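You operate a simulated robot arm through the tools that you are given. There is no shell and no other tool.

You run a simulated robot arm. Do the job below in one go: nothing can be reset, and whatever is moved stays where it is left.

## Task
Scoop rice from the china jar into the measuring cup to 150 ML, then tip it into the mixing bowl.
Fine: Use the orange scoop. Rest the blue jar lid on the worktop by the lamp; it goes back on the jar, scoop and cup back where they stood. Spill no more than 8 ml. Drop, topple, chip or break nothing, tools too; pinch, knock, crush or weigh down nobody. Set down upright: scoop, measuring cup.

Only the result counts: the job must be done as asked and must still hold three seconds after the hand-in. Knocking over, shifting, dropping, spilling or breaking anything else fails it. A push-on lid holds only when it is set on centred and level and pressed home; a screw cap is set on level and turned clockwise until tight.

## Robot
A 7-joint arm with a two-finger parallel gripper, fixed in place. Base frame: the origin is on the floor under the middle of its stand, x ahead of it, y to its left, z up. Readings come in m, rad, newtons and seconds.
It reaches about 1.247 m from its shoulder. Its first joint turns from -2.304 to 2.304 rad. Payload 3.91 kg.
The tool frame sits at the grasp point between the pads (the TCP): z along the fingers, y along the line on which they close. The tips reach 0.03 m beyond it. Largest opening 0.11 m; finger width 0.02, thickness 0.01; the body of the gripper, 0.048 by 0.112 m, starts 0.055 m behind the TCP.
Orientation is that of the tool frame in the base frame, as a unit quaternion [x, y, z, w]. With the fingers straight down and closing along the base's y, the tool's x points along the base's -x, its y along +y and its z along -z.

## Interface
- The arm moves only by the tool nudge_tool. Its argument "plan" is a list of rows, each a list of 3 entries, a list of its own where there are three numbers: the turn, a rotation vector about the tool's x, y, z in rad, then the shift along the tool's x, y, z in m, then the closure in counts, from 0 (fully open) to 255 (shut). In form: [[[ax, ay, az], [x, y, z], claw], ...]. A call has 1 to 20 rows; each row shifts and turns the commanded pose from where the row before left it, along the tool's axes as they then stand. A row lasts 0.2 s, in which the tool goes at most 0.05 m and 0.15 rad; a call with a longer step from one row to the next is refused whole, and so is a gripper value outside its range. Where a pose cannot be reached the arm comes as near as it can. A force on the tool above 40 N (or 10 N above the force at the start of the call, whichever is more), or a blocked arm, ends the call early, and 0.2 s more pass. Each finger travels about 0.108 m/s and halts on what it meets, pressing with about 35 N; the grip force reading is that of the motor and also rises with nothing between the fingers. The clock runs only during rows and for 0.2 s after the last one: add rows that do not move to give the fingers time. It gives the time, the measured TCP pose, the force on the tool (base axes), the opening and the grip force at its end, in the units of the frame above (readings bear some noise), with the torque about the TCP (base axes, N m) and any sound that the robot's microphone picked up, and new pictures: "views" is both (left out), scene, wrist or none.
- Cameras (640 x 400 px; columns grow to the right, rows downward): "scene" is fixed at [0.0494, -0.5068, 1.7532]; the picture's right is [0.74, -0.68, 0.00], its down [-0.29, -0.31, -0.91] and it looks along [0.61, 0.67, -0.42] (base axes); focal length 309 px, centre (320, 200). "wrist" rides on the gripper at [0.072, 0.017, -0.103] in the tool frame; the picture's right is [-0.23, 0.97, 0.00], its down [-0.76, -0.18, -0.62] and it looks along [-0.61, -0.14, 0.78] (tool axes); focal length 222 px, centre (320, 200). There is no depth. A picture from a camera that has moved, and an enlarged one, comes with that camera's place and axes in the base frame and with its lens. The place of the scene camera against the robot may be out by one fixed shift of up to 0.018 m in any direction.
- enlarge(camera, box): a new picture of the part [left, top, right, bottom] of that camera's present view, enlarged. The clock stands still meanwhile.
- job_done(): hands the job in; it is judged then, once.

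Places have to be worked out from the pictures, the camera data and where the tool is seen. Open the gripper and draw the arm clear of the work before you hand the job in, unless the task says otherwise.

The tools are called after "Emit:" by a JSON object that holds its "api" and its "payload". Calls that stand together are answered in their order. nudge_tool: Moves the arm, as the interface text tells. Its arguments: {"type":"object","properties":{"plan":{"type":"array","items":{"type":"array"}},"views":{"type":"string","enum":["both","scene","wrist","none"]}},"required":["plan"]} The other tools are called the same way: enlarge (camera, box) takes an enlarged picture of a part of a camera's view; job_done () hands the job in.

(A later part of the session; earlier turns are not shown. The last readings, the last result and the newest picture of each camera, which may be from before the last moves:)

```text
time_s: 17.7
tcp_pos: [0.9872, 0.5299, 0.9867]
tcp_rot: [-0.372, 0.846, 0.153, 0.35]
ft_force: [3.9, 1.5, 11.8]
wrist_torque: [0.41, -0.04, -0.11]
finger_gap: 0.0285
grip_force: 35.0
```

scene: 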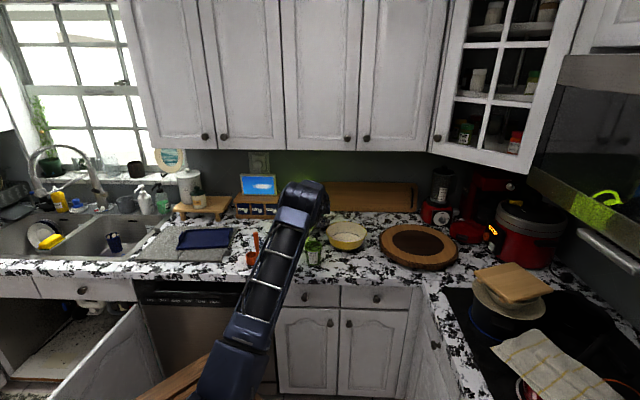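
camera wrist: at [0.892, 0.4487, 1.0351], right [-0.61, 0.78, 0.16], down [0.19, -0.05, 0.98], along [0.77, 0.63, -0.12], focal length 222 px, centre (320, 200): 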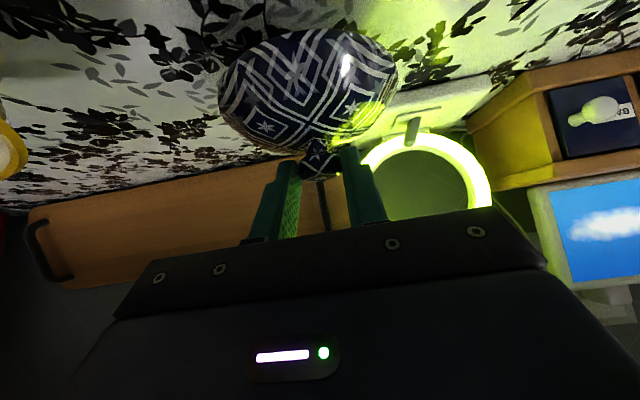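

The lid is resting with about 12 N on it and is essentially level. I open the fingers to release it.

Emit:
{"api": "nudge_tool", "payload": {"plan": [[[0, 0, 0], [-0.0005, 0, -0.0005], 255], [[0, 0, 0], [0, 0, 0], 160], [[0, 0, 0], [0, 0, 0], 110], [[0, 0, 0], [0, 0, 0], 110]], "views": "none"}}

Emit:
{"api": "enlarge", "payload": {"camera": "wrist", "box": [200, 0, 440, 200]}}

```text
time_s: 18.7
tcp_pos: [0.988, 0.5305, 0.9856]
tcp_rot: [-0.373, 0.845, 0.153, 0.35]
ft_force: [0.1, -0.2, 0.4]
wrist_torque: [0.02, -0.03, -0.01]
finger_gap: 0.0624
grip_force: 0.2
```

```text
2.00 times, centred on (320, 100) of wrist
camera zoom: at [0.8921, 0.449, 1.009], right [-0.61, 0.78, 0.16], down [0.2, -0.04, 0.98], along [0.77, 0.63, -0.12], focal length 444 px, centre (320, 400)
```

zoom: 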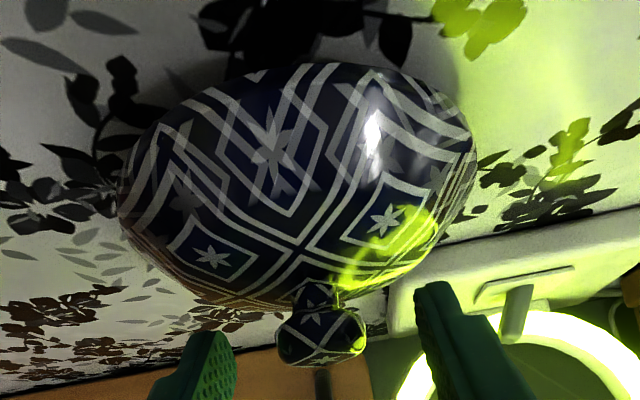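

The lid stands free and level by the lamp, and the fingers are clear. I back out along the finger direction, then rise and move away over the left front of the counter.

Emit:
{"api": "nudge_tool", "payload": {"plan": [[[0, 0, 0], [0, 0, -0.03], 110], [[0, 0, 0], [0, 0, -0.04], 110], [[0, 0, 0], [-0.0283, 0, -0.0283], 110], [[0, 0, 0], [-0.0283, 0, -0.0283], 110], [[0, 0, 0], [-0.0283, 0, -0.0283], 110], [[0, 0, 0], [-0.0283, 0, -0.0283], 110], [[0, 0, 0], [0.0177, 0.025, -0.0177], 110], [[0, 0, 0], [0.0177, 0.025, -0.0177], 110], [[0, 0, 0], [0.0177, 0.025, -0.0177], 110], [[0, 0, 0], [0.0177, 0.025, -0.0177], 110], [[0, 0, 0], [0.0177, 0.025, -0.0177], 110], [[0, 0, 0], [0.0177, 0.025, -0.0177], 110], [[0, 0, 0], [0.0177, 0.025, -0.0177], 110], [[0, 0, 0], [0.0177, 0.025, -0.0177], 110], [[0, 0, 0], [0, 0, 0], 110]], "views": "both"}}

Emit:
{"api": "enlarge", "payload": {"camera": "scene", "box": [230, 180, 370, 280]}}

```text
time_s: 21.9
tcp_pos: [0.6706, 0.4814, 1.1929]
tcp_rot: [-0.374, 0.845, 0.153, 0.349]
ft_force: [1.0, 0.3, 0.3]
wrist_torque: [0.0, -0.01, 0.0]
finger_gap: 0.0626
grip_force: 0.1
camera wrist: at [0.5749, 0.3998, 1.2166], right [-0.61, 0.78, 0.16], down [0.2, -0.04, 0.98], along [0.77, 0.63, -0.12], focal length 222 px, centre (320, 200)
```

scene: 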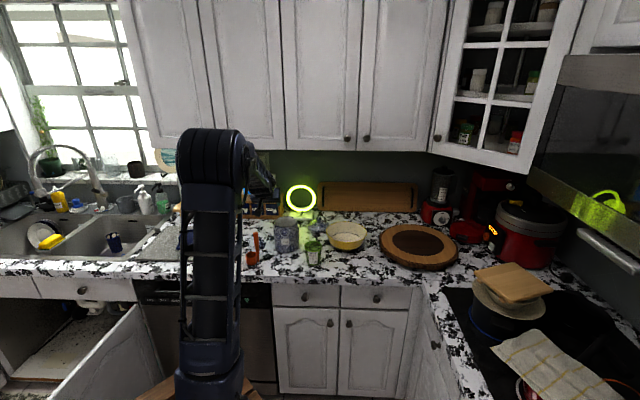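
wrist: 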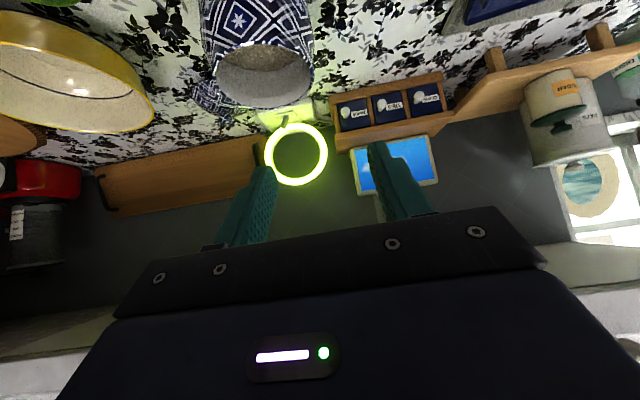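

```text
4.00 times, centred on (300, 230) of scene
camera zoom: at [0.0494, -0.5068, 1.7532], right [0.74, -0.68, 0.0], down [-0.29, -0.31, -0.91], along [0.61, 0.67, -0.42], focal length 1236 px, centre (400, 80)
```

zoom: 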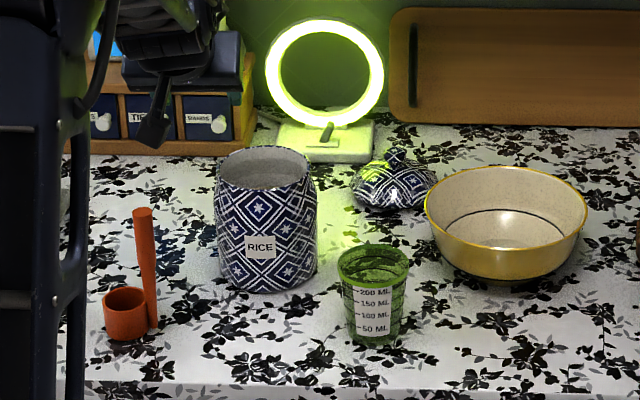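

The lid sits upright by the lamp, and nothing else has moved. I enlarge the jar opening to measure its rim and the rice level.

Emit:
{"api": "enlarge", "payload": {"camera": "wrist", "box": [190, 0, 330, 120]}}

Emit:
{"api": "enlarge", "payload": {"camera": "scene", "box": [270, 205, 320, 250]}}

```text
3.33 times, centred on (260, 60) of wrist
camera zoom: at [0.5749, 0.3998, 1.2166], right [-0.61, 0.78, 0.16], down [0.2, -0.04, 0.98], along [0.77, 0.63, -0.12], focal length 740 px, centre (520, 667)
```

zoom: 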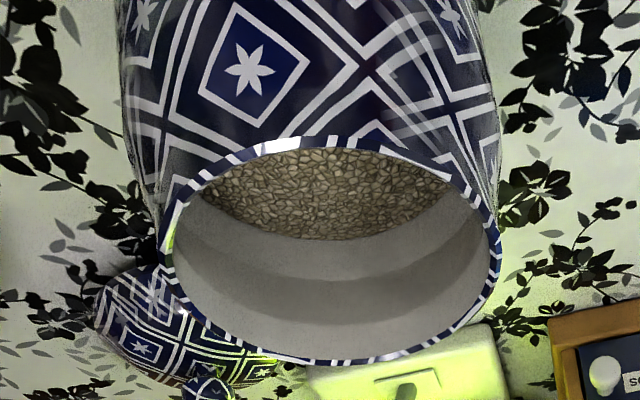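

```text
8.89 times, centred on (295, 228) of scene
camera zoom: at [0.0494, -0.5068, 1.7532], right [0.74, -0.68, 0.0], down [-0.29, -0.31, -0.91], along [0.61, 0.67, -0.42], focal length 2747 px, centre (542, -44)
```

zoom: 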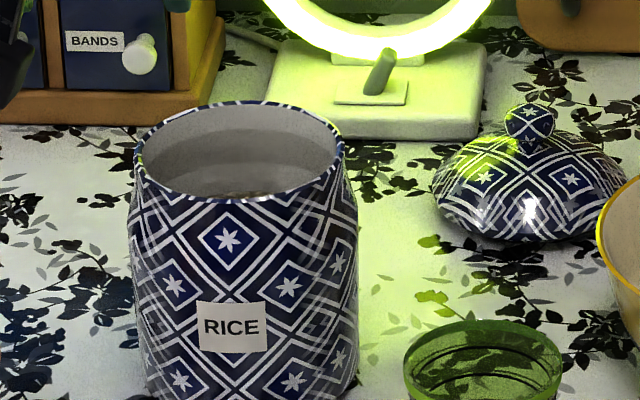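

The rim is at z≈1.053 and about 0.097 across, with the rice surface near z≈1.00. Now I turn the gripper to vertical and yaw it 90°, so it closes across the scoop handle with the camera to the left.

Emit:
{"api": "nudge_tool", "payload": {"plan": [[[0, 0.131, 0], [0, 0, 0], 110], [[0, 0.131, 0], [0, 0, 0], 110], [[0, 0.131, 0], [0, 0, 0], 110], [[0, 0.131, 0], [0, 0, 0], 110], [[0, 0.131, 0], [0, 0, 0], 110], [[0, 0.13, 0], [0, 0, 0], 110], [[0, 0, 0.1428], [0, 0, 0], 110], [[0, 0, 0.1428], [0, 0, 0], 110], [[0, 0, 0.1428], [0, 0, 0], 110], [[0, 0, 0.1428], [0, 0, 0], 110], [[0, 0, 0.1428], [0, 0, 0], 110], [[0, 0, 0.1428], [0, 0, 0], 110], [[0, 0, 0.1428], [0, 0, 0], 110], [[0, 0, 0.1428], [0, 0, 0], 110], [[0, 0, 0.1428], [0, 0, 0], 110], [[0, 0, 0.1428], [0, 0, 0], 110], [[0, 0, 0.1428], [0, 0, 0], 110], [[0, 0, 0], [0, 0, 0], 110]], "views": "both"}}

```text
time_s: 25.7
tcp_pos: [0.671, 0.48, 1.1941]
tcp_rot: [0.362, 0.932, -0.001, 0.001]
ft_force: [0.6, 0.1, 0.0]
wrist_torque: [0.02, 0.04, 0.03]
finger_gap: 0.0625
grip_force: 0.0
camera wrist: at [0.6302, 0.5423, 1.2993], right [0.83, 0.56, 0.0], down [0.44, -0.64, 0.63], along [0.35, -0.52, -0.78], focal length 222 px, centre (320, 200)
```

scene: 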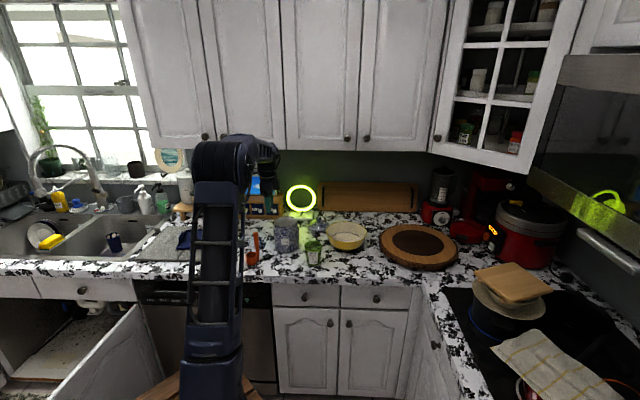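
wrist: 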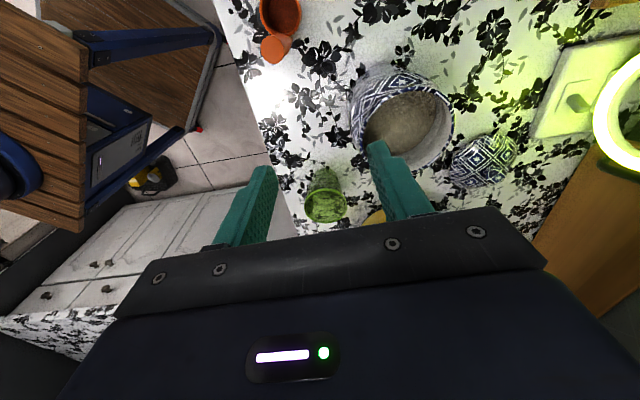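

The tool is now aligned as intended (closing along v). I enlarge the scoop and the jar from above.

Emit:
{"api": "enlarge", "payload": {"camera": "wrist", "box": [230, 0, 330, 80]}}

Emit:
{"api": "enlarge", "payload": {"camera": "wrist", "box": [300, 50, 480, 230]}}

```text
5.00 times, centred on (280, 40) of wrist
camera zoom: at [0.6302, 0.5423, 1.2993], right [0.83, 0.56, 0.0], down [0.44, -0.64, 0.63], along [0.35, -0.52, -0.78], focal length 1111 px, centre (520, 1000)
```

zoom: 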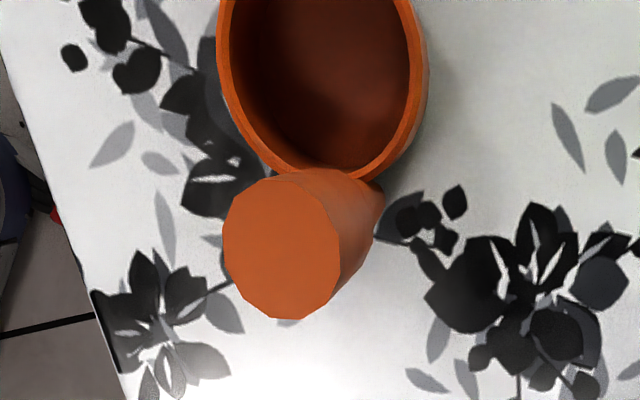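

```text
2.22 times, centred on (390, 140) of wrist
camera zoom: at [0.6302, 0.5423, 1.2993], right [0.83, 0.56, 0.0], down [0.44, -0.64, 0.63], along [0.35, -0.52, -0.78], focal length 494 px, centre (164, 333)
```

zoom: 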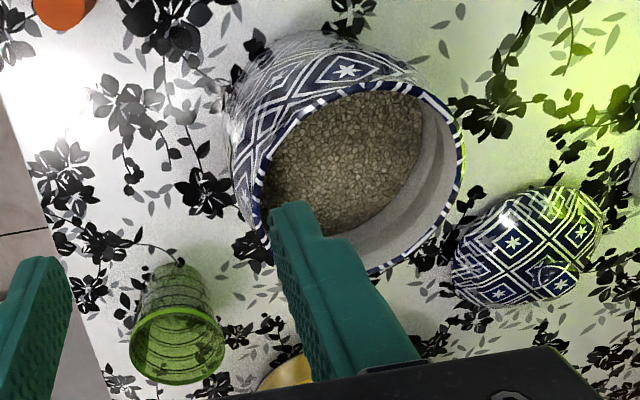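

Handle top resolves to u≈0.108, v≈0.7805, z≈1.064, diameter 0.021. I move over it and lower until the tips are just above it.

Emit:
{"api": "nudge_tool", "payload": {"plan": [[[0, 0, 0], [0.0318, -0.0133, 0], 110], [[0, 0, 0], [0.0317, -0.0133, 0], 110], [[0, 0, 0], [0, 0, 0.03], 110], [[0, 0, 0], [0, 0, 0.03], 110], [[0, 0, 0], [0, 0, 0.03], 110], [[0, 0, 0], [0, 0, 0], 110]], "views": "wrist"}}

Emit:
{"api": "enlarge", "payload": {"camera": "wrist", "box": [230, 90, 410, 220]}}

Emit:
{"api": "enlarge", "payload": {"camera": "scene", "box": [210, 190, 310, 280]}}

```text
time_s: 27.1
tcp_pos: [0.6065, 0.5042, 1.1037]
tcp_rot: [0.361, 0.932, -0.002, 0.001]
ft_force: [-0.1, 0.5, 0.2]
wrist_torque: [0.01, -0.03, 0.01]
finger_gap: 0.0626
grip_force: 0.0
camera wrist: at [0.5658, 0.5656, 1.2086], right [0.82, 0.57, 0.0], down [0.44, -0.64, 0.63], along [0.35, -0.52, -0.78], focal length 222 px, centre (320, 200)
```

wrist: 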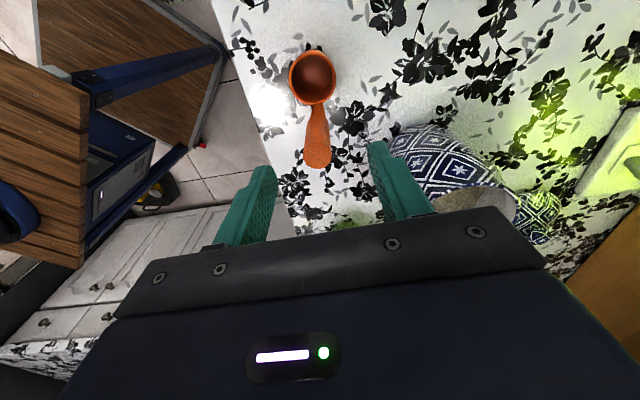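

```text
3.08 times, centred on (320, 155) of wrist
camera zoom: at [0.5658, 0.5656, 1.2086], right [0.82, 0.57, 0.0], down [0.44, -0.64, 0.63], along [0.35, -0.52, -0.78], focal length 684 px, centre (320, 338)
```

zoom: 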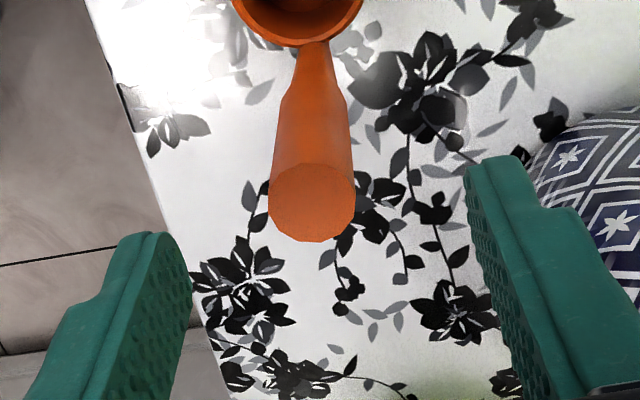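

```text
4.44 times, centred on (260, 235) of scene
camera zoom: at [0.0494, -0.5068, 1.7532], right [0.74, -0.68, 0.0], down [-0.29, -0.31, -0.91], along [0.61, 0.67, -0.42], focal length 1374 px, centre (587, 44)
```

zoom: 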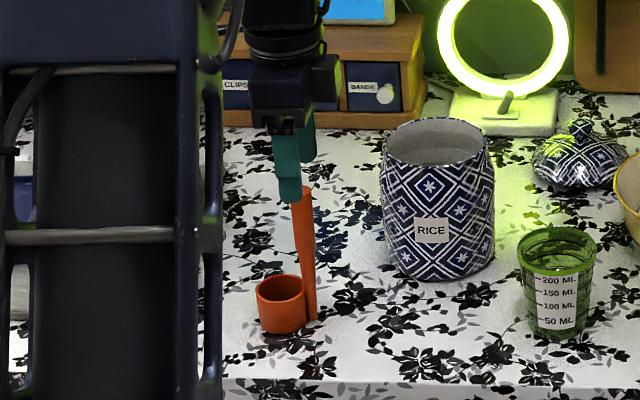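

Handle axis is within 1.5 mm of the tool axis. I lower around the handle to z≈1.045 and close.

Emit:
{"api": "nudge_tool", "payload": {"plan": [[[0, 0, 0], [-0.0007, -0.0008, 0.0196], 110], [[0, 0, 0], [-0.0006, -0.0007, 0.0196], 110], [[0, 0, 0], [0, 0, 0.0195], 110], [[0, 0, 0], [0, 0, 0], 110], [[0, 0, 0], [0, 0, 0], 255], [[0, 0, 0], [0, 0, 0], 255], [[0, 0, 0], [0, 0, 0], 255]], "views": "wrist"}}

Emit:
{"api": "enlarge", "payload": {"camera": "wrist", "box": [230, 60, 410, 220]}}

Emit:
{"api": "enlarge", "payload": {"camera": "scene", "box": [210, 190, 310, 280]}}

```text
time_s: 28.7
tcp_pos: [0.6075, 0.5015, 1.0464]
tcp_rot: [0.362, 0.932, -0.001, 0.001]
ft_force: [-1.0, 0.1, -0.2]
wrist_torque: [-0.09, 0.05, 0.03]
finger_gap: 0.0208
grip_force: 35.0
camera wrist: at [0.5657, 0.5634, 1.1505], right [0.82, 0.57, 0.0], down [0.44, -0.64, 0.63], along [0.35, -0.52, -0.78], focal length 222 px, centre (320, 200)
```

wrist: 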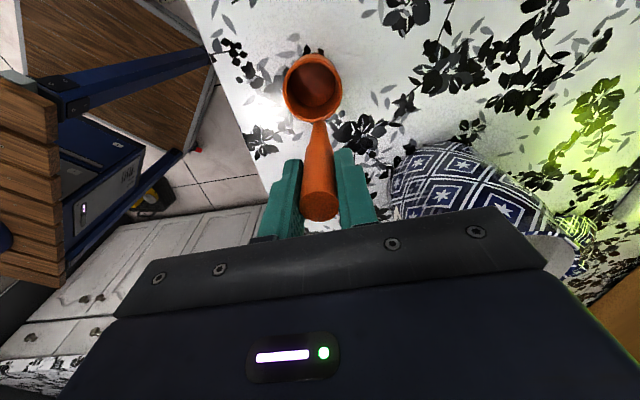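

```text
2.50 times, centred on (320, 140) of wrist
camera zoom: at [0.5657, 0.5634, 1.1505], right [0.82, 0.57, 0.0], down [0.44, -0.64, 0.63], along [0.35, -0.52, -0.78], focal length 555 px, centre (320, 350)
```

zoom: 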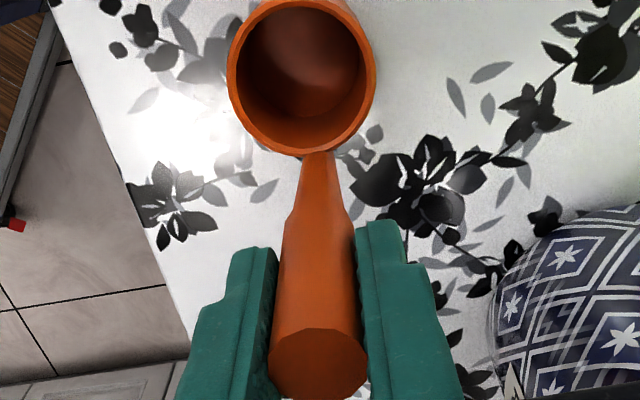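

```text
4.44 times, centred on (260, 235) of scene
camera zoom: at [0.0494, -0.5068, 1.7532], right [0.74, -0.68, 0.0], down [-0.29, -0.31, -0.91], along [0.61, 0.67, -0.42], focal length 1374 px, centre (587, 44)
```

zoom: 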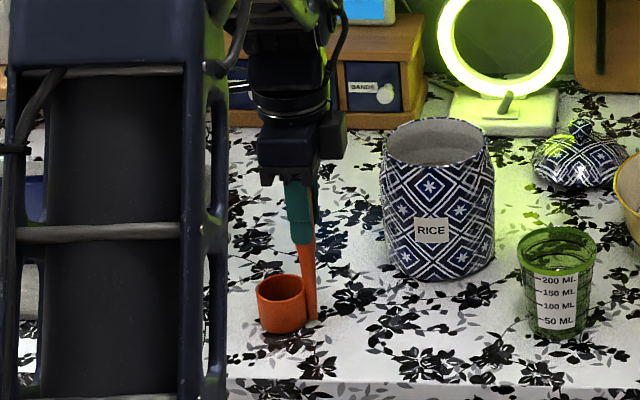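

The scoop is held (gap 0.0208, 35 N) with the handle top 0.018 above the TCP. I lift it straight up, then yaw it so the cup faces me and the handle is at the back.

Emit:
{"api": "nudge_tool", "payload": {"plan": [[[0, 0, 0], [0, 0, -0.01], 255], [[0, 0, 0], [0, 0, -0.03], 255], [[0, 0, 0], [0, 0, -0.04], 255], [[0, 0, 0], [0, 0, -0.04], 255], [[0, 0, 0], [0, 0, -0.04], 255], [[0, 0, 0], [0, 0, -0.04], 255], [[0, 0, -0.1428], [0, 0, 0], 255], [[0, 0, -0.1428], [0, 0, 0], 255], [[0, 0, -0.1428], [0, 0, 0], 255], [[0, 0, -0.1428], [0, 0, 0], 255], [[0, 0, -0.1428], [0, 0, 0], 255], [[0, 0, -0.1428], [0, 0, 0], 255], [[0, 0, -0.1428], [0, 0, 0], 255], [[0, 0, -0.1428], [0, 0, 0], 255], [[0, 0, -0.1428], [0, 0, 0], 255], [[0, 0, -0.1428], [0, 0, 0], 255], [[0, 0, -0.1428], [0, 0, 0], 255], [[0, 0, 0], [0, 0, 0], 255]], "views": "both"}}

Emit:
{"api": "enlarge", "payload": {"camera": "wrist", "box": [200, 40, 440, 220]}}

```text
time_s: 32.5
tcp_pos: [0.6052, 0.5021, 1.2466]
tcp_rot: [-0.403, 0.915, -0.002, -0.001]
ft_force: [-0.7, -0.3, -0.4]
wrist_torque: [-0.02, -0.05, 0.05]
finger_gap: 0.0206
grip_force: 35.1
camera wrist: at [0.5453, 0.4595, 1.3508], right [-0.57, 0.82, 0.0], down [0.64, 0.44, 0.62], along [0.51, 0.35, -0.78], focal length 222 px, centre (320, 200)
```

scene: 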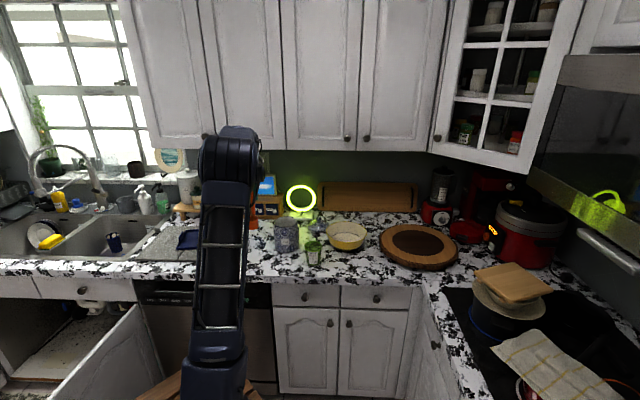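
wrist: 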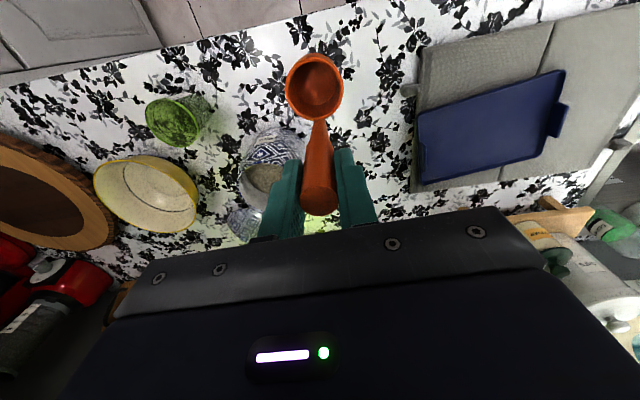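

```text
2.22 times, centred on (320, 130) of wrist
camera zoom: at [0.5453, 0.4595, 1.3508], right [-0.57, 0.82, 0.0], down [0.64, 0.44, 0.62], along [0.51, 0.35, -0.78], focal length 494 px, centre (320, 356)
```

zoom: 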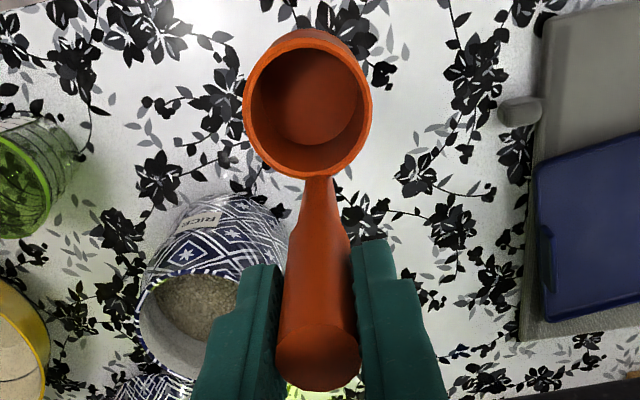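

The scoop hangs straight, with its cup toward the robot. I carry it over the jar opening at this height, with its bottom about 6 cm above the rim.

Emit:
{"api": "nudge_tool", "payload": {"plan": [[[0, 0, 0], [-0.0282, -0.0234, 0], 255], [[0, 0, 0], [-0.0282, -0.0234, 0], 255], [[0, 0, 0], [-0.0282, -0.0234, 0], 255], [[0, 0, 0], [-0.0282, -0.0233, 0], 255], [[0, 0, 0], [-0.0282, -0.0233, 0], 255], [[0, 0, 0], [0, 0, 0], 255]], "views": "both"}}

Emit:
{"api": "enlarge", "payload": {"camera": "wrist", "box": [200, 40, 440, 220]}}

Emit:
{"api": "enlarge", "payload": {"camera": "scene", "box": [230, 180, 350, 270]}}

```text
time_s: 33.9
tcp_pos: [0.7879, 0.5296, 1.2459]
tcp_rot: [-0.404, 0.915, -0.001, 0.0]
ft_force: [0.3, -0.4, 0.0]
wrist_torque: [-0.01, -0.03, 0.04]
finger_gap: 0.0207
grip_force: 35.1
camera wrist: at [0.7264, 0.4876, 1.3501], right [-0.57, 0.82, 0.0], down [0.64, 0.44, 0.62], along [0.51, 0.35, -0.78], focal length 222 px, centre (320, 200)
```

scene: 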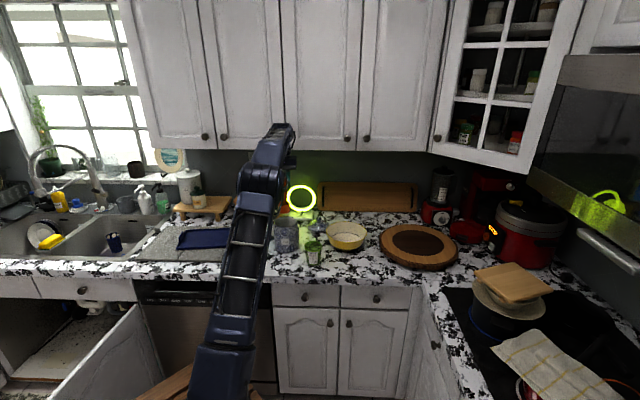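
wrist: 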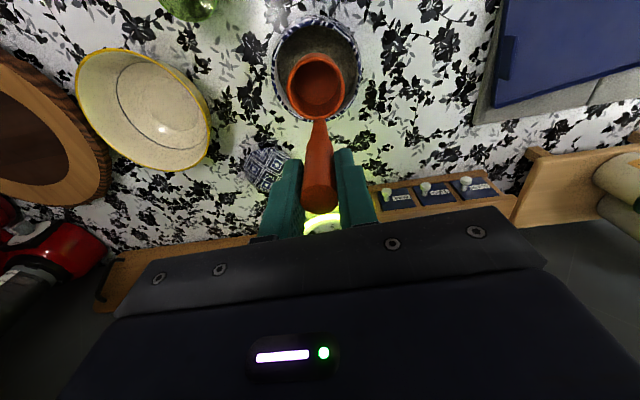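

```text
2.22 times, centred on (320, 130) of wrist
camera zoom: at [0.7264, 0.4876, 1.3501], right [-0.57, 0.82, 0.0], down [0.64, 0.44, 0.62], along [0.51, 0.35, -0.78], focal length 494 px, centre (320, 356)
```

zoom: 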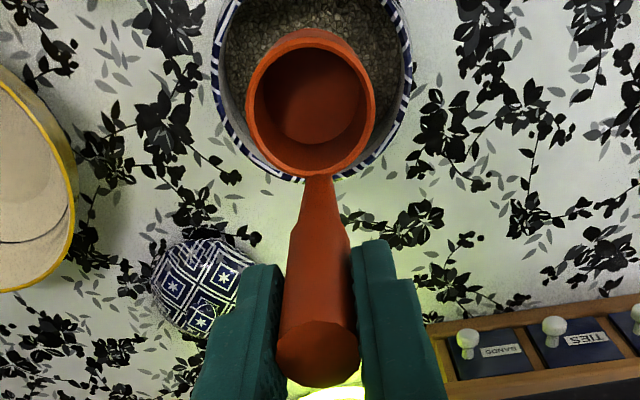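

```text
4.44 times, centred on (290, 225) of scene
camera zoom: at [0.0494, -0.5068, 1.7532], right [0.74, -0.68, 0.0], down [-0.29, -0.31, -0.91], along [0.61, 0.67, -0.42], focal length 1374 px, centre (453, 89)
```

zoom: 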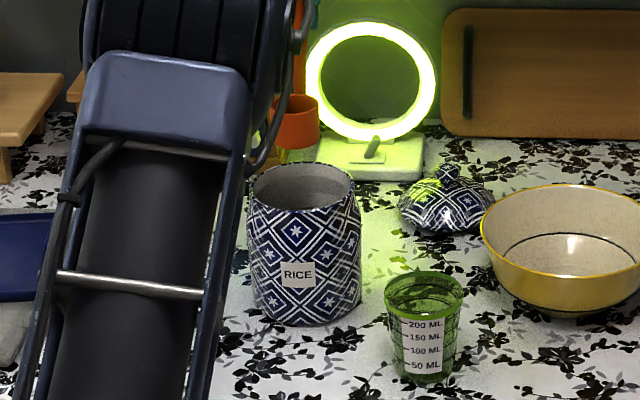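

The scoop is nearly centred over the opening. I zoom in to check clearance between the cup, the handle and the rim before lowering.

Emit:
{"api": "enlarge", "payload": {"camera": "wrist", "box": [260, 0, 380, 130]}}

Emit:
{"api": "enlarge", "payload": {"camera": "scene", "box": [280, 190, 315, 225]}}

```text
3.08 times, centred on (320, 65) of wrist
camera zoom: at [0.7264, 0.4876, 1.3501], right [-0.57, 0.82, 0.0], down [0.64, 0.44, 0.62], along [0.51, 0.35, -0.78], focal length 684 px, centre (320, 615)
```

zoom: 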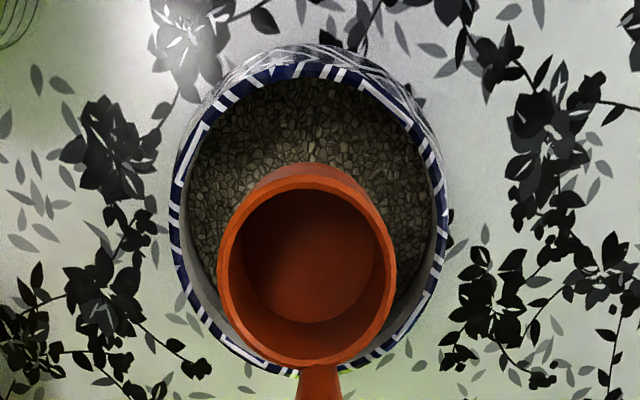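

```text
11.43 times, centred on (298, 208) of scene
camera zoom: at [0.0494, -0.5068, 1.7532], right [0.74, -0.68, 0.0], down [-0.29, -0.31, -0.91], along [0.61, 0.67, -0.42], focal length 3532 px, centre (577, 114)
```

zoom: 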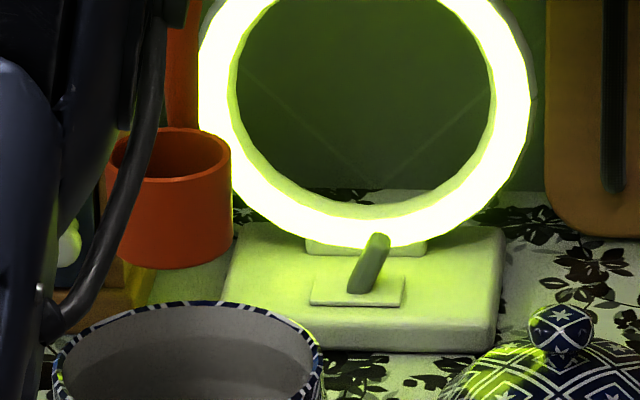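

Clearances look good all round: the cup is about 2 cm inside the rim at the front and the fingers about 1 cm inside at the back. I lower until the scoop's bottom is just at the rice surface.

Emit:
{"api": "nudge_tool", "payload": {"plan": [[[0, 0, 0], [0, 0, 0.03], 255], [[0, 0, 0], [0, 0, 0.03], 255], [[0, 0, 0], [0, 0, 0.025], 255], [[0, 0, 0], [0, 0, 0.02], 255], [[0, 0, 0], [0, 0, 0], 255]], "views": "both"}}

Emit:
{"api": "enlarge", "payload": {"camera": "wrist", "box": [240, 20, 400, 220]}}

Emit:
{"api": "enlarge", "payload": {"camera": "scene", "box": [260, 190, 330, 260]}}

```text
time_s: 35.1
tcp_pos: [0.7863, 0.5295, 1.1411]
tcp_rot: [-0.404, 0.915, -0.002, 0.0]
ft_force: [-0.3, -0.2, -0.3]
wrist_torque: [-0.04, -0.04, 0.01]
finger_gap: 0.0201
grip_force: 34.5
camera wrist: at [0.7261, 0.4873, 1.2453], right [-0.57, 0.82, 0.0], down [0.64, 0.44, 0.62], along [0.51, 0.35, -0.78], focal length 222 px, centre (320, 200)
```

scene: 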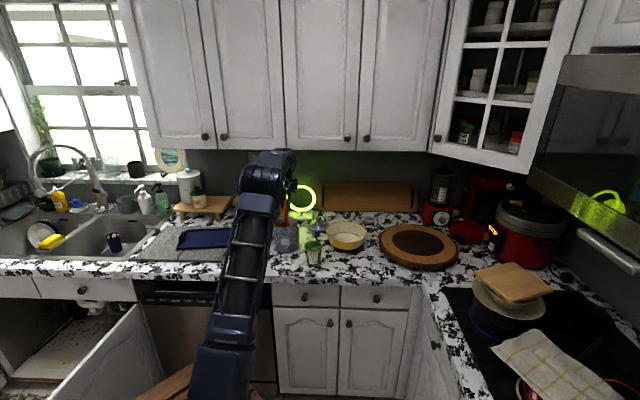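
wrist: 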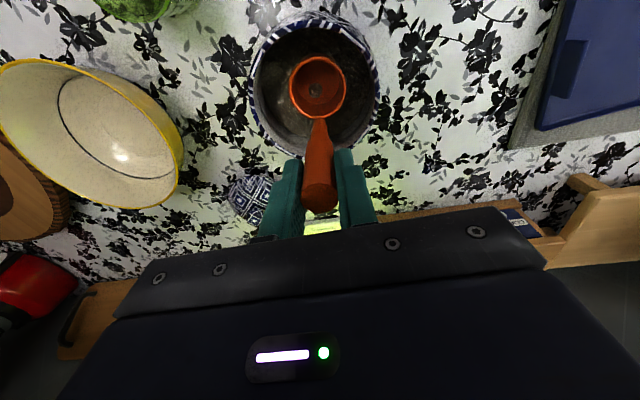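

```text
2.00 times, centred on (320, 120) of wrist
camera zoom: at [0.7261, 0.4873, 1.2453], right [-0.57, 0.82, 0.0], down [0.64, 0.44, 0.62], along [0.51, 0.35, -0.78], focal length 444 px, centre (320, 360)
```

zoom: 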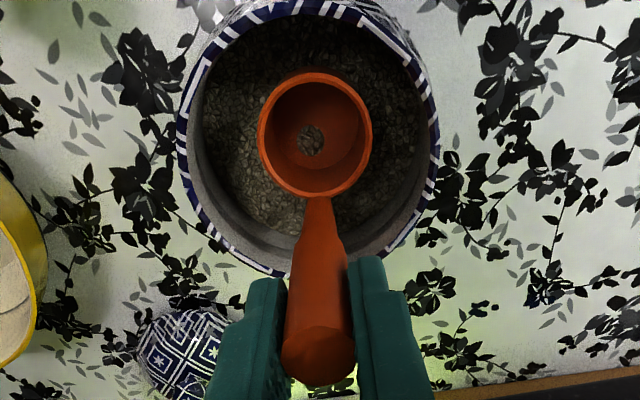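

```text
5.71 times, centred on (295, 225) of scene
camera zoom: at [0.0494, -0.5068, 1.7532], right [0.74, -0.68, 0.0], down [-0.29, -0.31, -0.91], along [0.61, 0.67, -0.42], focal length 1766 px, centre (463, 57)
```

zoom: 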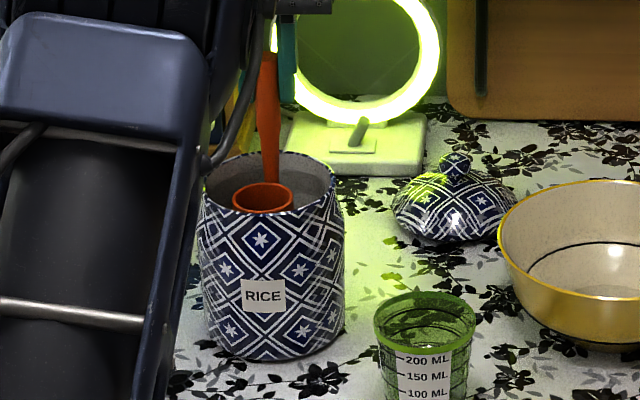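

Force is still nil, but a small pinch of rice has already appeared in the scoop, so its bottom is at the surface. I push deeper in 1 cm steps and watch it fill.

Emit:
{"api": "nudge_tool", "payload": {"plan": [[[0, 0, 0], [0, 0, 0.006], 255], [[0, 0, 0], [0, 0, 0.006], 255], [[0, 0, 0], [0, 0, 0.008], 255], [[0, 0, 0], [0, 0, 0], 255]], "views": "none"}}

Emit:
{"api": "enlarge", "payload": {"camera": "wrist", "box": [240, 20, 400, 220]}}

```text
time_s: 36.1
tcp_pos: [0.7876, 0.5272, 1.1201]
tcp_rot: [-0.403, 0.915, -0.001, -0.001]
ft_force: [-0.1, 0.0, -0.8]
wrist_torque: [0.09, 0.05, -0.02]
finger_gap: 0.0204
grip_force: 34.9
```

```text
2.00 times, centred on (320, 120) of wrist
camera zoom: at [0.7271, 0.4858, 1.2252], right [-0.57, 0.82, 0.0], down [0.64, 0.44, 0.62], along [0.51, 0.35, -0.78], focal length 444 px, centre (320, 360)
```

zoom: 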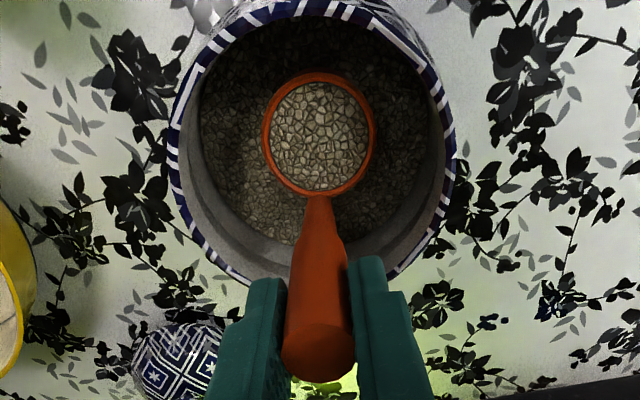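

The scoop is now full and the force is negligible. I lift it slowly out of the jar and check the fill.

Emit:
{"api": "nudge_tool", "payload": {"plan": [[[0, 0, 0], [0, 0, -0.008], 255], [[0, 0, 0], [0, 0, -0.014], 255], [[0, 0, 0], [0, 0, -0.018], 255], [[0, 0, 0], [0, 0, -0.02], 255], [[0, 0, 0], [0, 0, -0.02], 255], [[0, 0, 0], [0, 0, -0.02], 255], [[0, 0, 0], [0, 0, -0.018], 255], [[0, 0, 0], [0, 0, -0.01], 255], [[0, 0, 0], [0, 0, 0], 255]], "views": "scene"}}

Emit:
{"api": "enlarge", "payload": {"camera": "wrist", "box": [240, 20, 400, 220]}}

Emit:
{"api": "enlarge", "payload": {"camera": "wrist", "box": [280, 40, 360, 120]}}

Emit:
{"api": "enlarge", "payload": {"camera": "scene", "box": [260, 180, 330, 250]}}

```text
time_s: 38.1
tcp_pos: [0.7888, 0.5275, 1.2487]
tcp_rot: [-0.403, 0.915, -0.002, 0.0]
ft_force: [0.2, -0.3, -0.9]
wrist_torque: [0.01, -0.03, 0.0]
finger_gap: 0.0201
grip_force: 34.7
```

scene: 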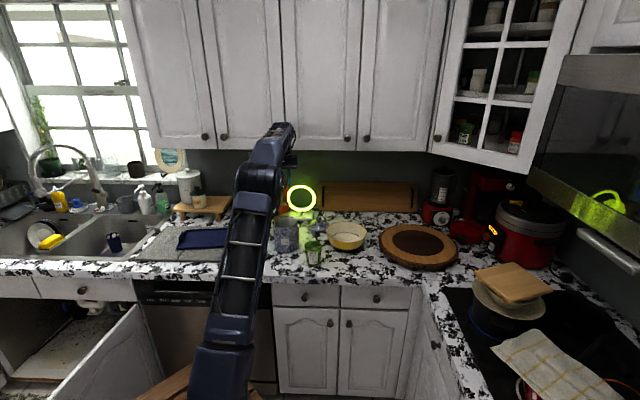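

```text
2.00 times, centred on (320, 120) of wrist
camera zoom: at [0.7272, 0.4848, 1.3538], right [-0.57, 0.82, 0.0], down [0.64, 0.44, 0.62], along [0.51, 0.35, -0.78], focal length 444 px, centre (320, 360)
```

zoom: 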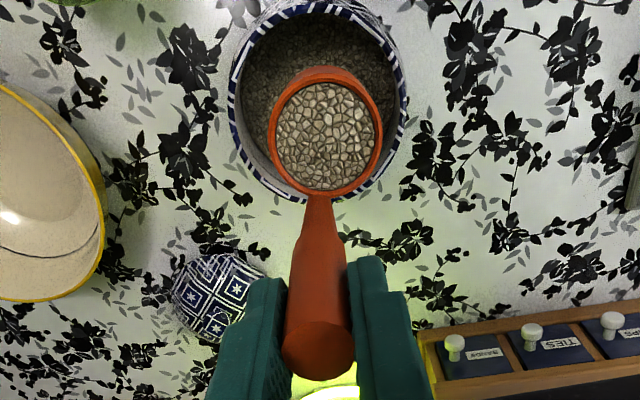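

```text
5.00 times, centred on (320, 80) of wrist
camera zoom: at [0.7272, 0.4848, 1.3538], right [-0.57, 0.82, 0.0], down [0.64, 0.44, 0.62], along [0.51, 0.35, -0.78], focal length 1111 px, centre (320, 800)
```

zoom: 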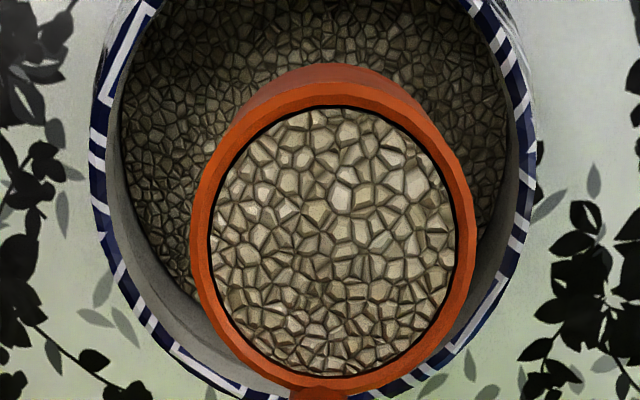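

```text
5.71 times, centred on (295, 215) of scene
camera zoom: at [0.0494, -0.5068, 1.7532], right [0.74, -0.68, 0.0], down [-0.29, -0.31, -0.91], along [0.61, 0.67, -0.42], focal length 1766 px, centre (463, 114)
```

zoom: 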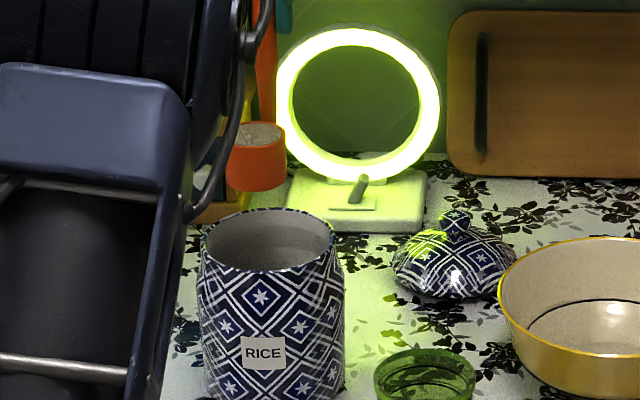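

The scoop is filled just level with its rim. I carry it slowly to above the measuring cup at the same height and check alignment from there.

Emit:
{"api": "nudge_tool", "payload": {"plan": [[[0, 0, 0], [0.005, -0.007, 0], 255], [[0, 0, 0], [0.009, -0.014, 0], 255], [[0, 0, 0], [0.011, -0.017, 0], 255], [[0, 0, 0], [0.011, -0.017, 0], 255], [[0, 0, 0], [0.011, -0.017, 0], 255], [[0, 0, 0], [0.011, -0.017, 0], 255], [[0, 0, 0], [0.011, -0.017, 0], 255], [[0, 0, 0], [0.009, -0.015, 0], 255], [[0, 0, 0], [0.006, -0.008, 0], 255], [[0, 0, 0], [0, 0, 0], 255]], "views": "both"}}

Emit:
{"api": "enlarge", "payload": {"camera": "wrist", "box": [240, 0, 400, 120]}}

Emit:
{"api": "enlarge", "payload": {"camera": "scene", "box": [280, 190, 360, 280]}}

```text
time_s: 40.3
tcp_pos: [0.8262, 0.3784, 1.2502]
tcp_rot: [-0.404, 0.915, -0.001, -0.001]
ft_force: [0.3, 0.5, -1.2]
wrist_torque: [0.0, -0.03, -0.02]
finger_gap: 0.0197
grip_force: 34.8
camera wrist: at [0.7653, 0.3352, 1.3546], right [-0.57, 0.82, 0.0], down [0.64, 0.44, 0.62], along [0.51, 0.35, -0.78], focal length 222 px, centre (320, 200)
```

scene: 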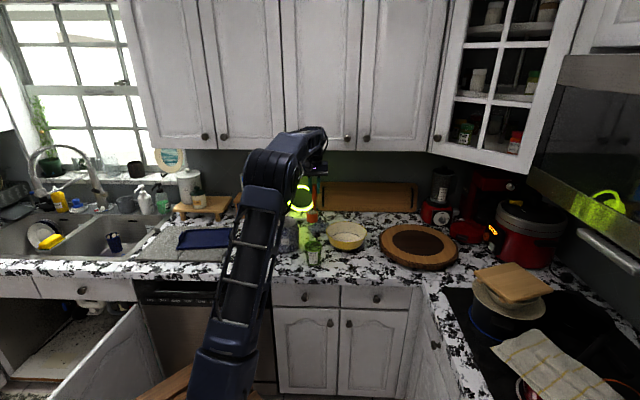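
wrist: 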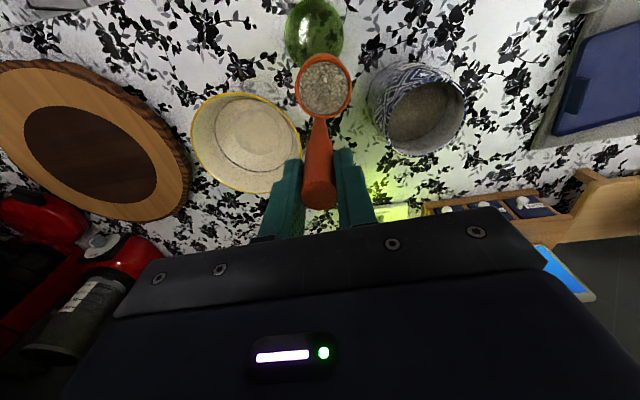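

```text
3.33 times, centred on (320, 60) of wrist
camera zoom: at [0.7653, 0.3352, 1.3546], right [-0.57, 0.82, 0.0], down [0.64, 0.44, 0.62], along [0.51, 0.35, -0.78], focal length 740 px, centre (320, 667)
```

zoom: 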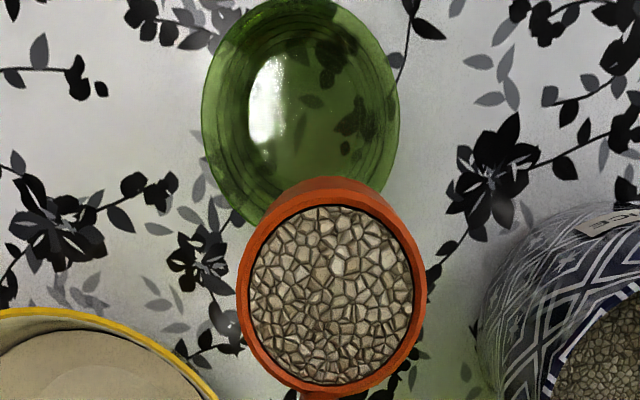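

```text
4.44 times, centred on (320, 235) of scene
camera zoom: at [0.0494, -0.5068, 1.7532], right [0.74, -0.68, 0.0], down [-0.29, -0.31, -0.91], along [0.61, 0.67, -0.42], focal length 1374 px, centre (320, 44)
```

zoom: 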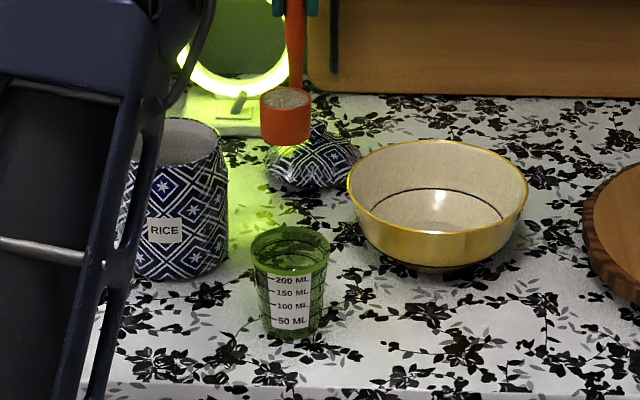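

The scoop's apparent position in the gripper has drifted a little since the grasp. Before pouring, I zoom in on the grip to see whether the handle is slipping or twisting.

Emit:
{"api": "enlarge", "payload": {"camera": "wrist", "box": [240, 40, 400, 220]}}

Emit:
{"api": "enlarge", "payload": {"camera": "scene", "box": [290, 160, 340, 220]}}

```text
2.22 times, centred on (320, 130) of wrist
camera zoom: at [0.7653, 0.3352, 1.3546], right [-0.57, 0.82, 0.0], down [0.64, 0.44, 0.62], along [0.51, 0.35, -0.78], focal length 494 px, centre (320, 356)
```

zoom: 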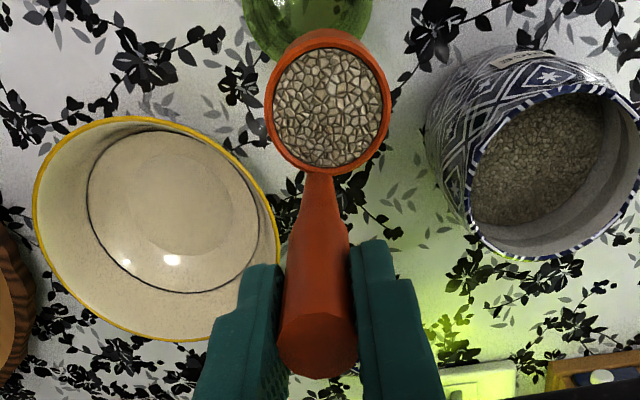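

```text
6.67 times, centred on (315, 190) of scene
camera zoom: at [0.0494, -0.5068, 1.7532], right [0.74, -0.68, 0.0], down [-0.29, -0.31, -0.91], along [0.61, 0.67, -0.42], focal length 2060 px, centre (353, 267)
```

zoom: 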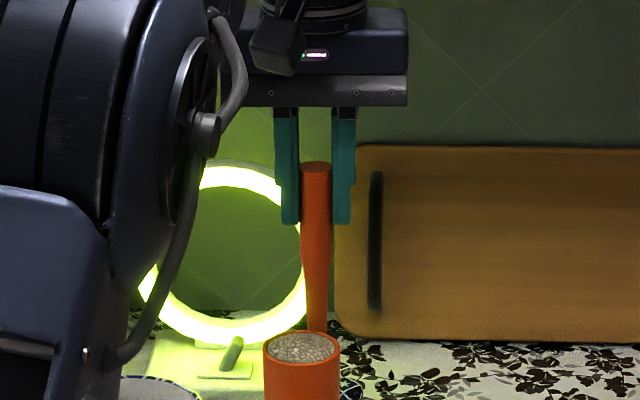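

The scoop is straight, though the handle has slipped about 5 mm and twisted about 17° in the grip, so I'll move more gently and aim with the shifted cup position. I lower over the measuring cup and tilt the first 20° with the lip held above the cup centre.

Emit:
{"api": "nudge_tool", "payload": {"plan": [[[0, 0, 0], [0, -0.0008, 0.007], 255], [[0, 0, 0], [0, -0.0009, 0.013], 255], [[0, 0, 0], [0, -0.0009, 0.018], 255], [[0, 0, 0], [0, -0.0009, 0.02], 255], [[0, 0, 0], [0, -0.0009, 0.018], 255], [[0, 0, 0], [0, -0.0009, 0.013], 255], [[0, 0, 0], [0, -0.0009, 0.0087], 255], [[0, 0, 0], [0, 0, 0], 255]], "views": "both"}}

Emit:
{"api": "enlarge", "payload": {"camera": "scene", "box": [290, 180, 350, 280]}}

Emit:
{"api": "enlarge", "payload": {"camera": "wrist", "box": [240, 0, 400, 220]}}

```text
time_s: 42.1
tcp_pos: [0.831, 0.3739, 1.1523]
tcp_rot: [-0.403, 0.915, -0.001, -0.001]
ft_force: [-0.1, 0.4, -1.2]
wrist_torque: [0.0, -0.01, -0.01]
finger_gap: 0.02
grip_force: 35.1
camera wrist: at [0.7701, 0.3316, 1.2567], right [-0.57, 0.82, 0.0], down [0.64, 0.44, 0.62], along [0.51, 0.35, -0.78], focal length 222 px, centre (320, 200)
```

scene: 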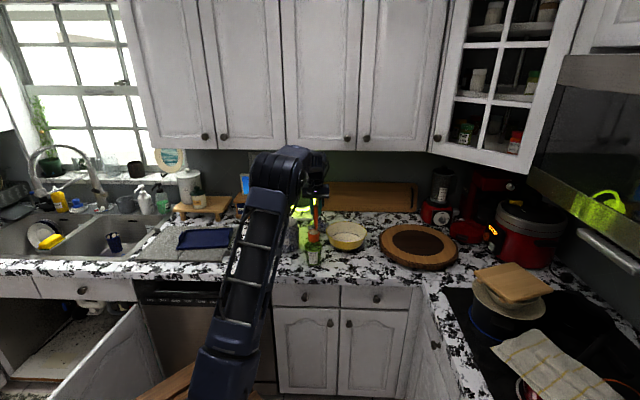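
wrist: 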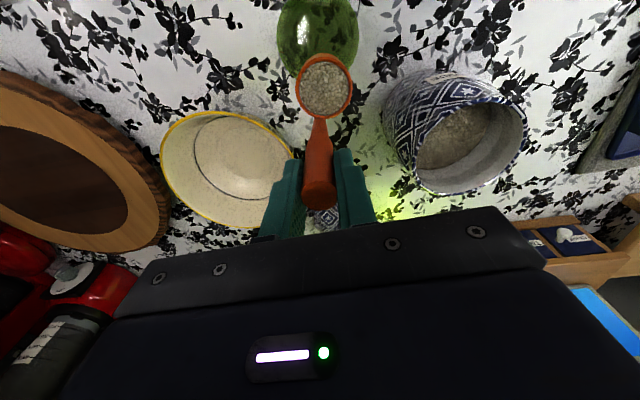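

```text
4.00 times, centred on (320, 230) of scene
camera zoom: at [0.0494, -0.5068, 1.7532], right [0.74, -0.68, 0.0], down [-0.29, -0.31, -0.91], along [0.61, 0.67, -0.42], focal length 1236 px, centre (320, 80)
```

zoom: 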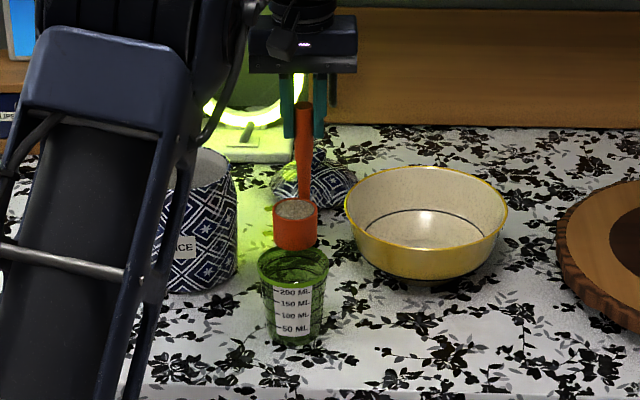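

```text
1.82 times, centred on (320, 110) of wrist
camera zoom: at [0.7701, 0.3316, 1.2567], right [-0.57, 0.82, 0.0], down [0.64, 0.44, 0.62], along [0.51, 0.35, -0.78], focal length 404 px, centre (320, 364)
```

zoom: 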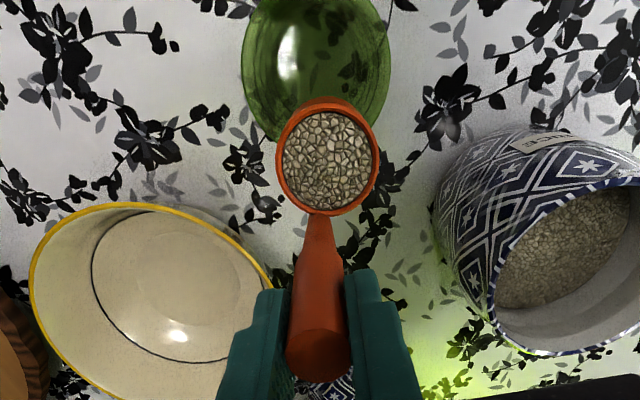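

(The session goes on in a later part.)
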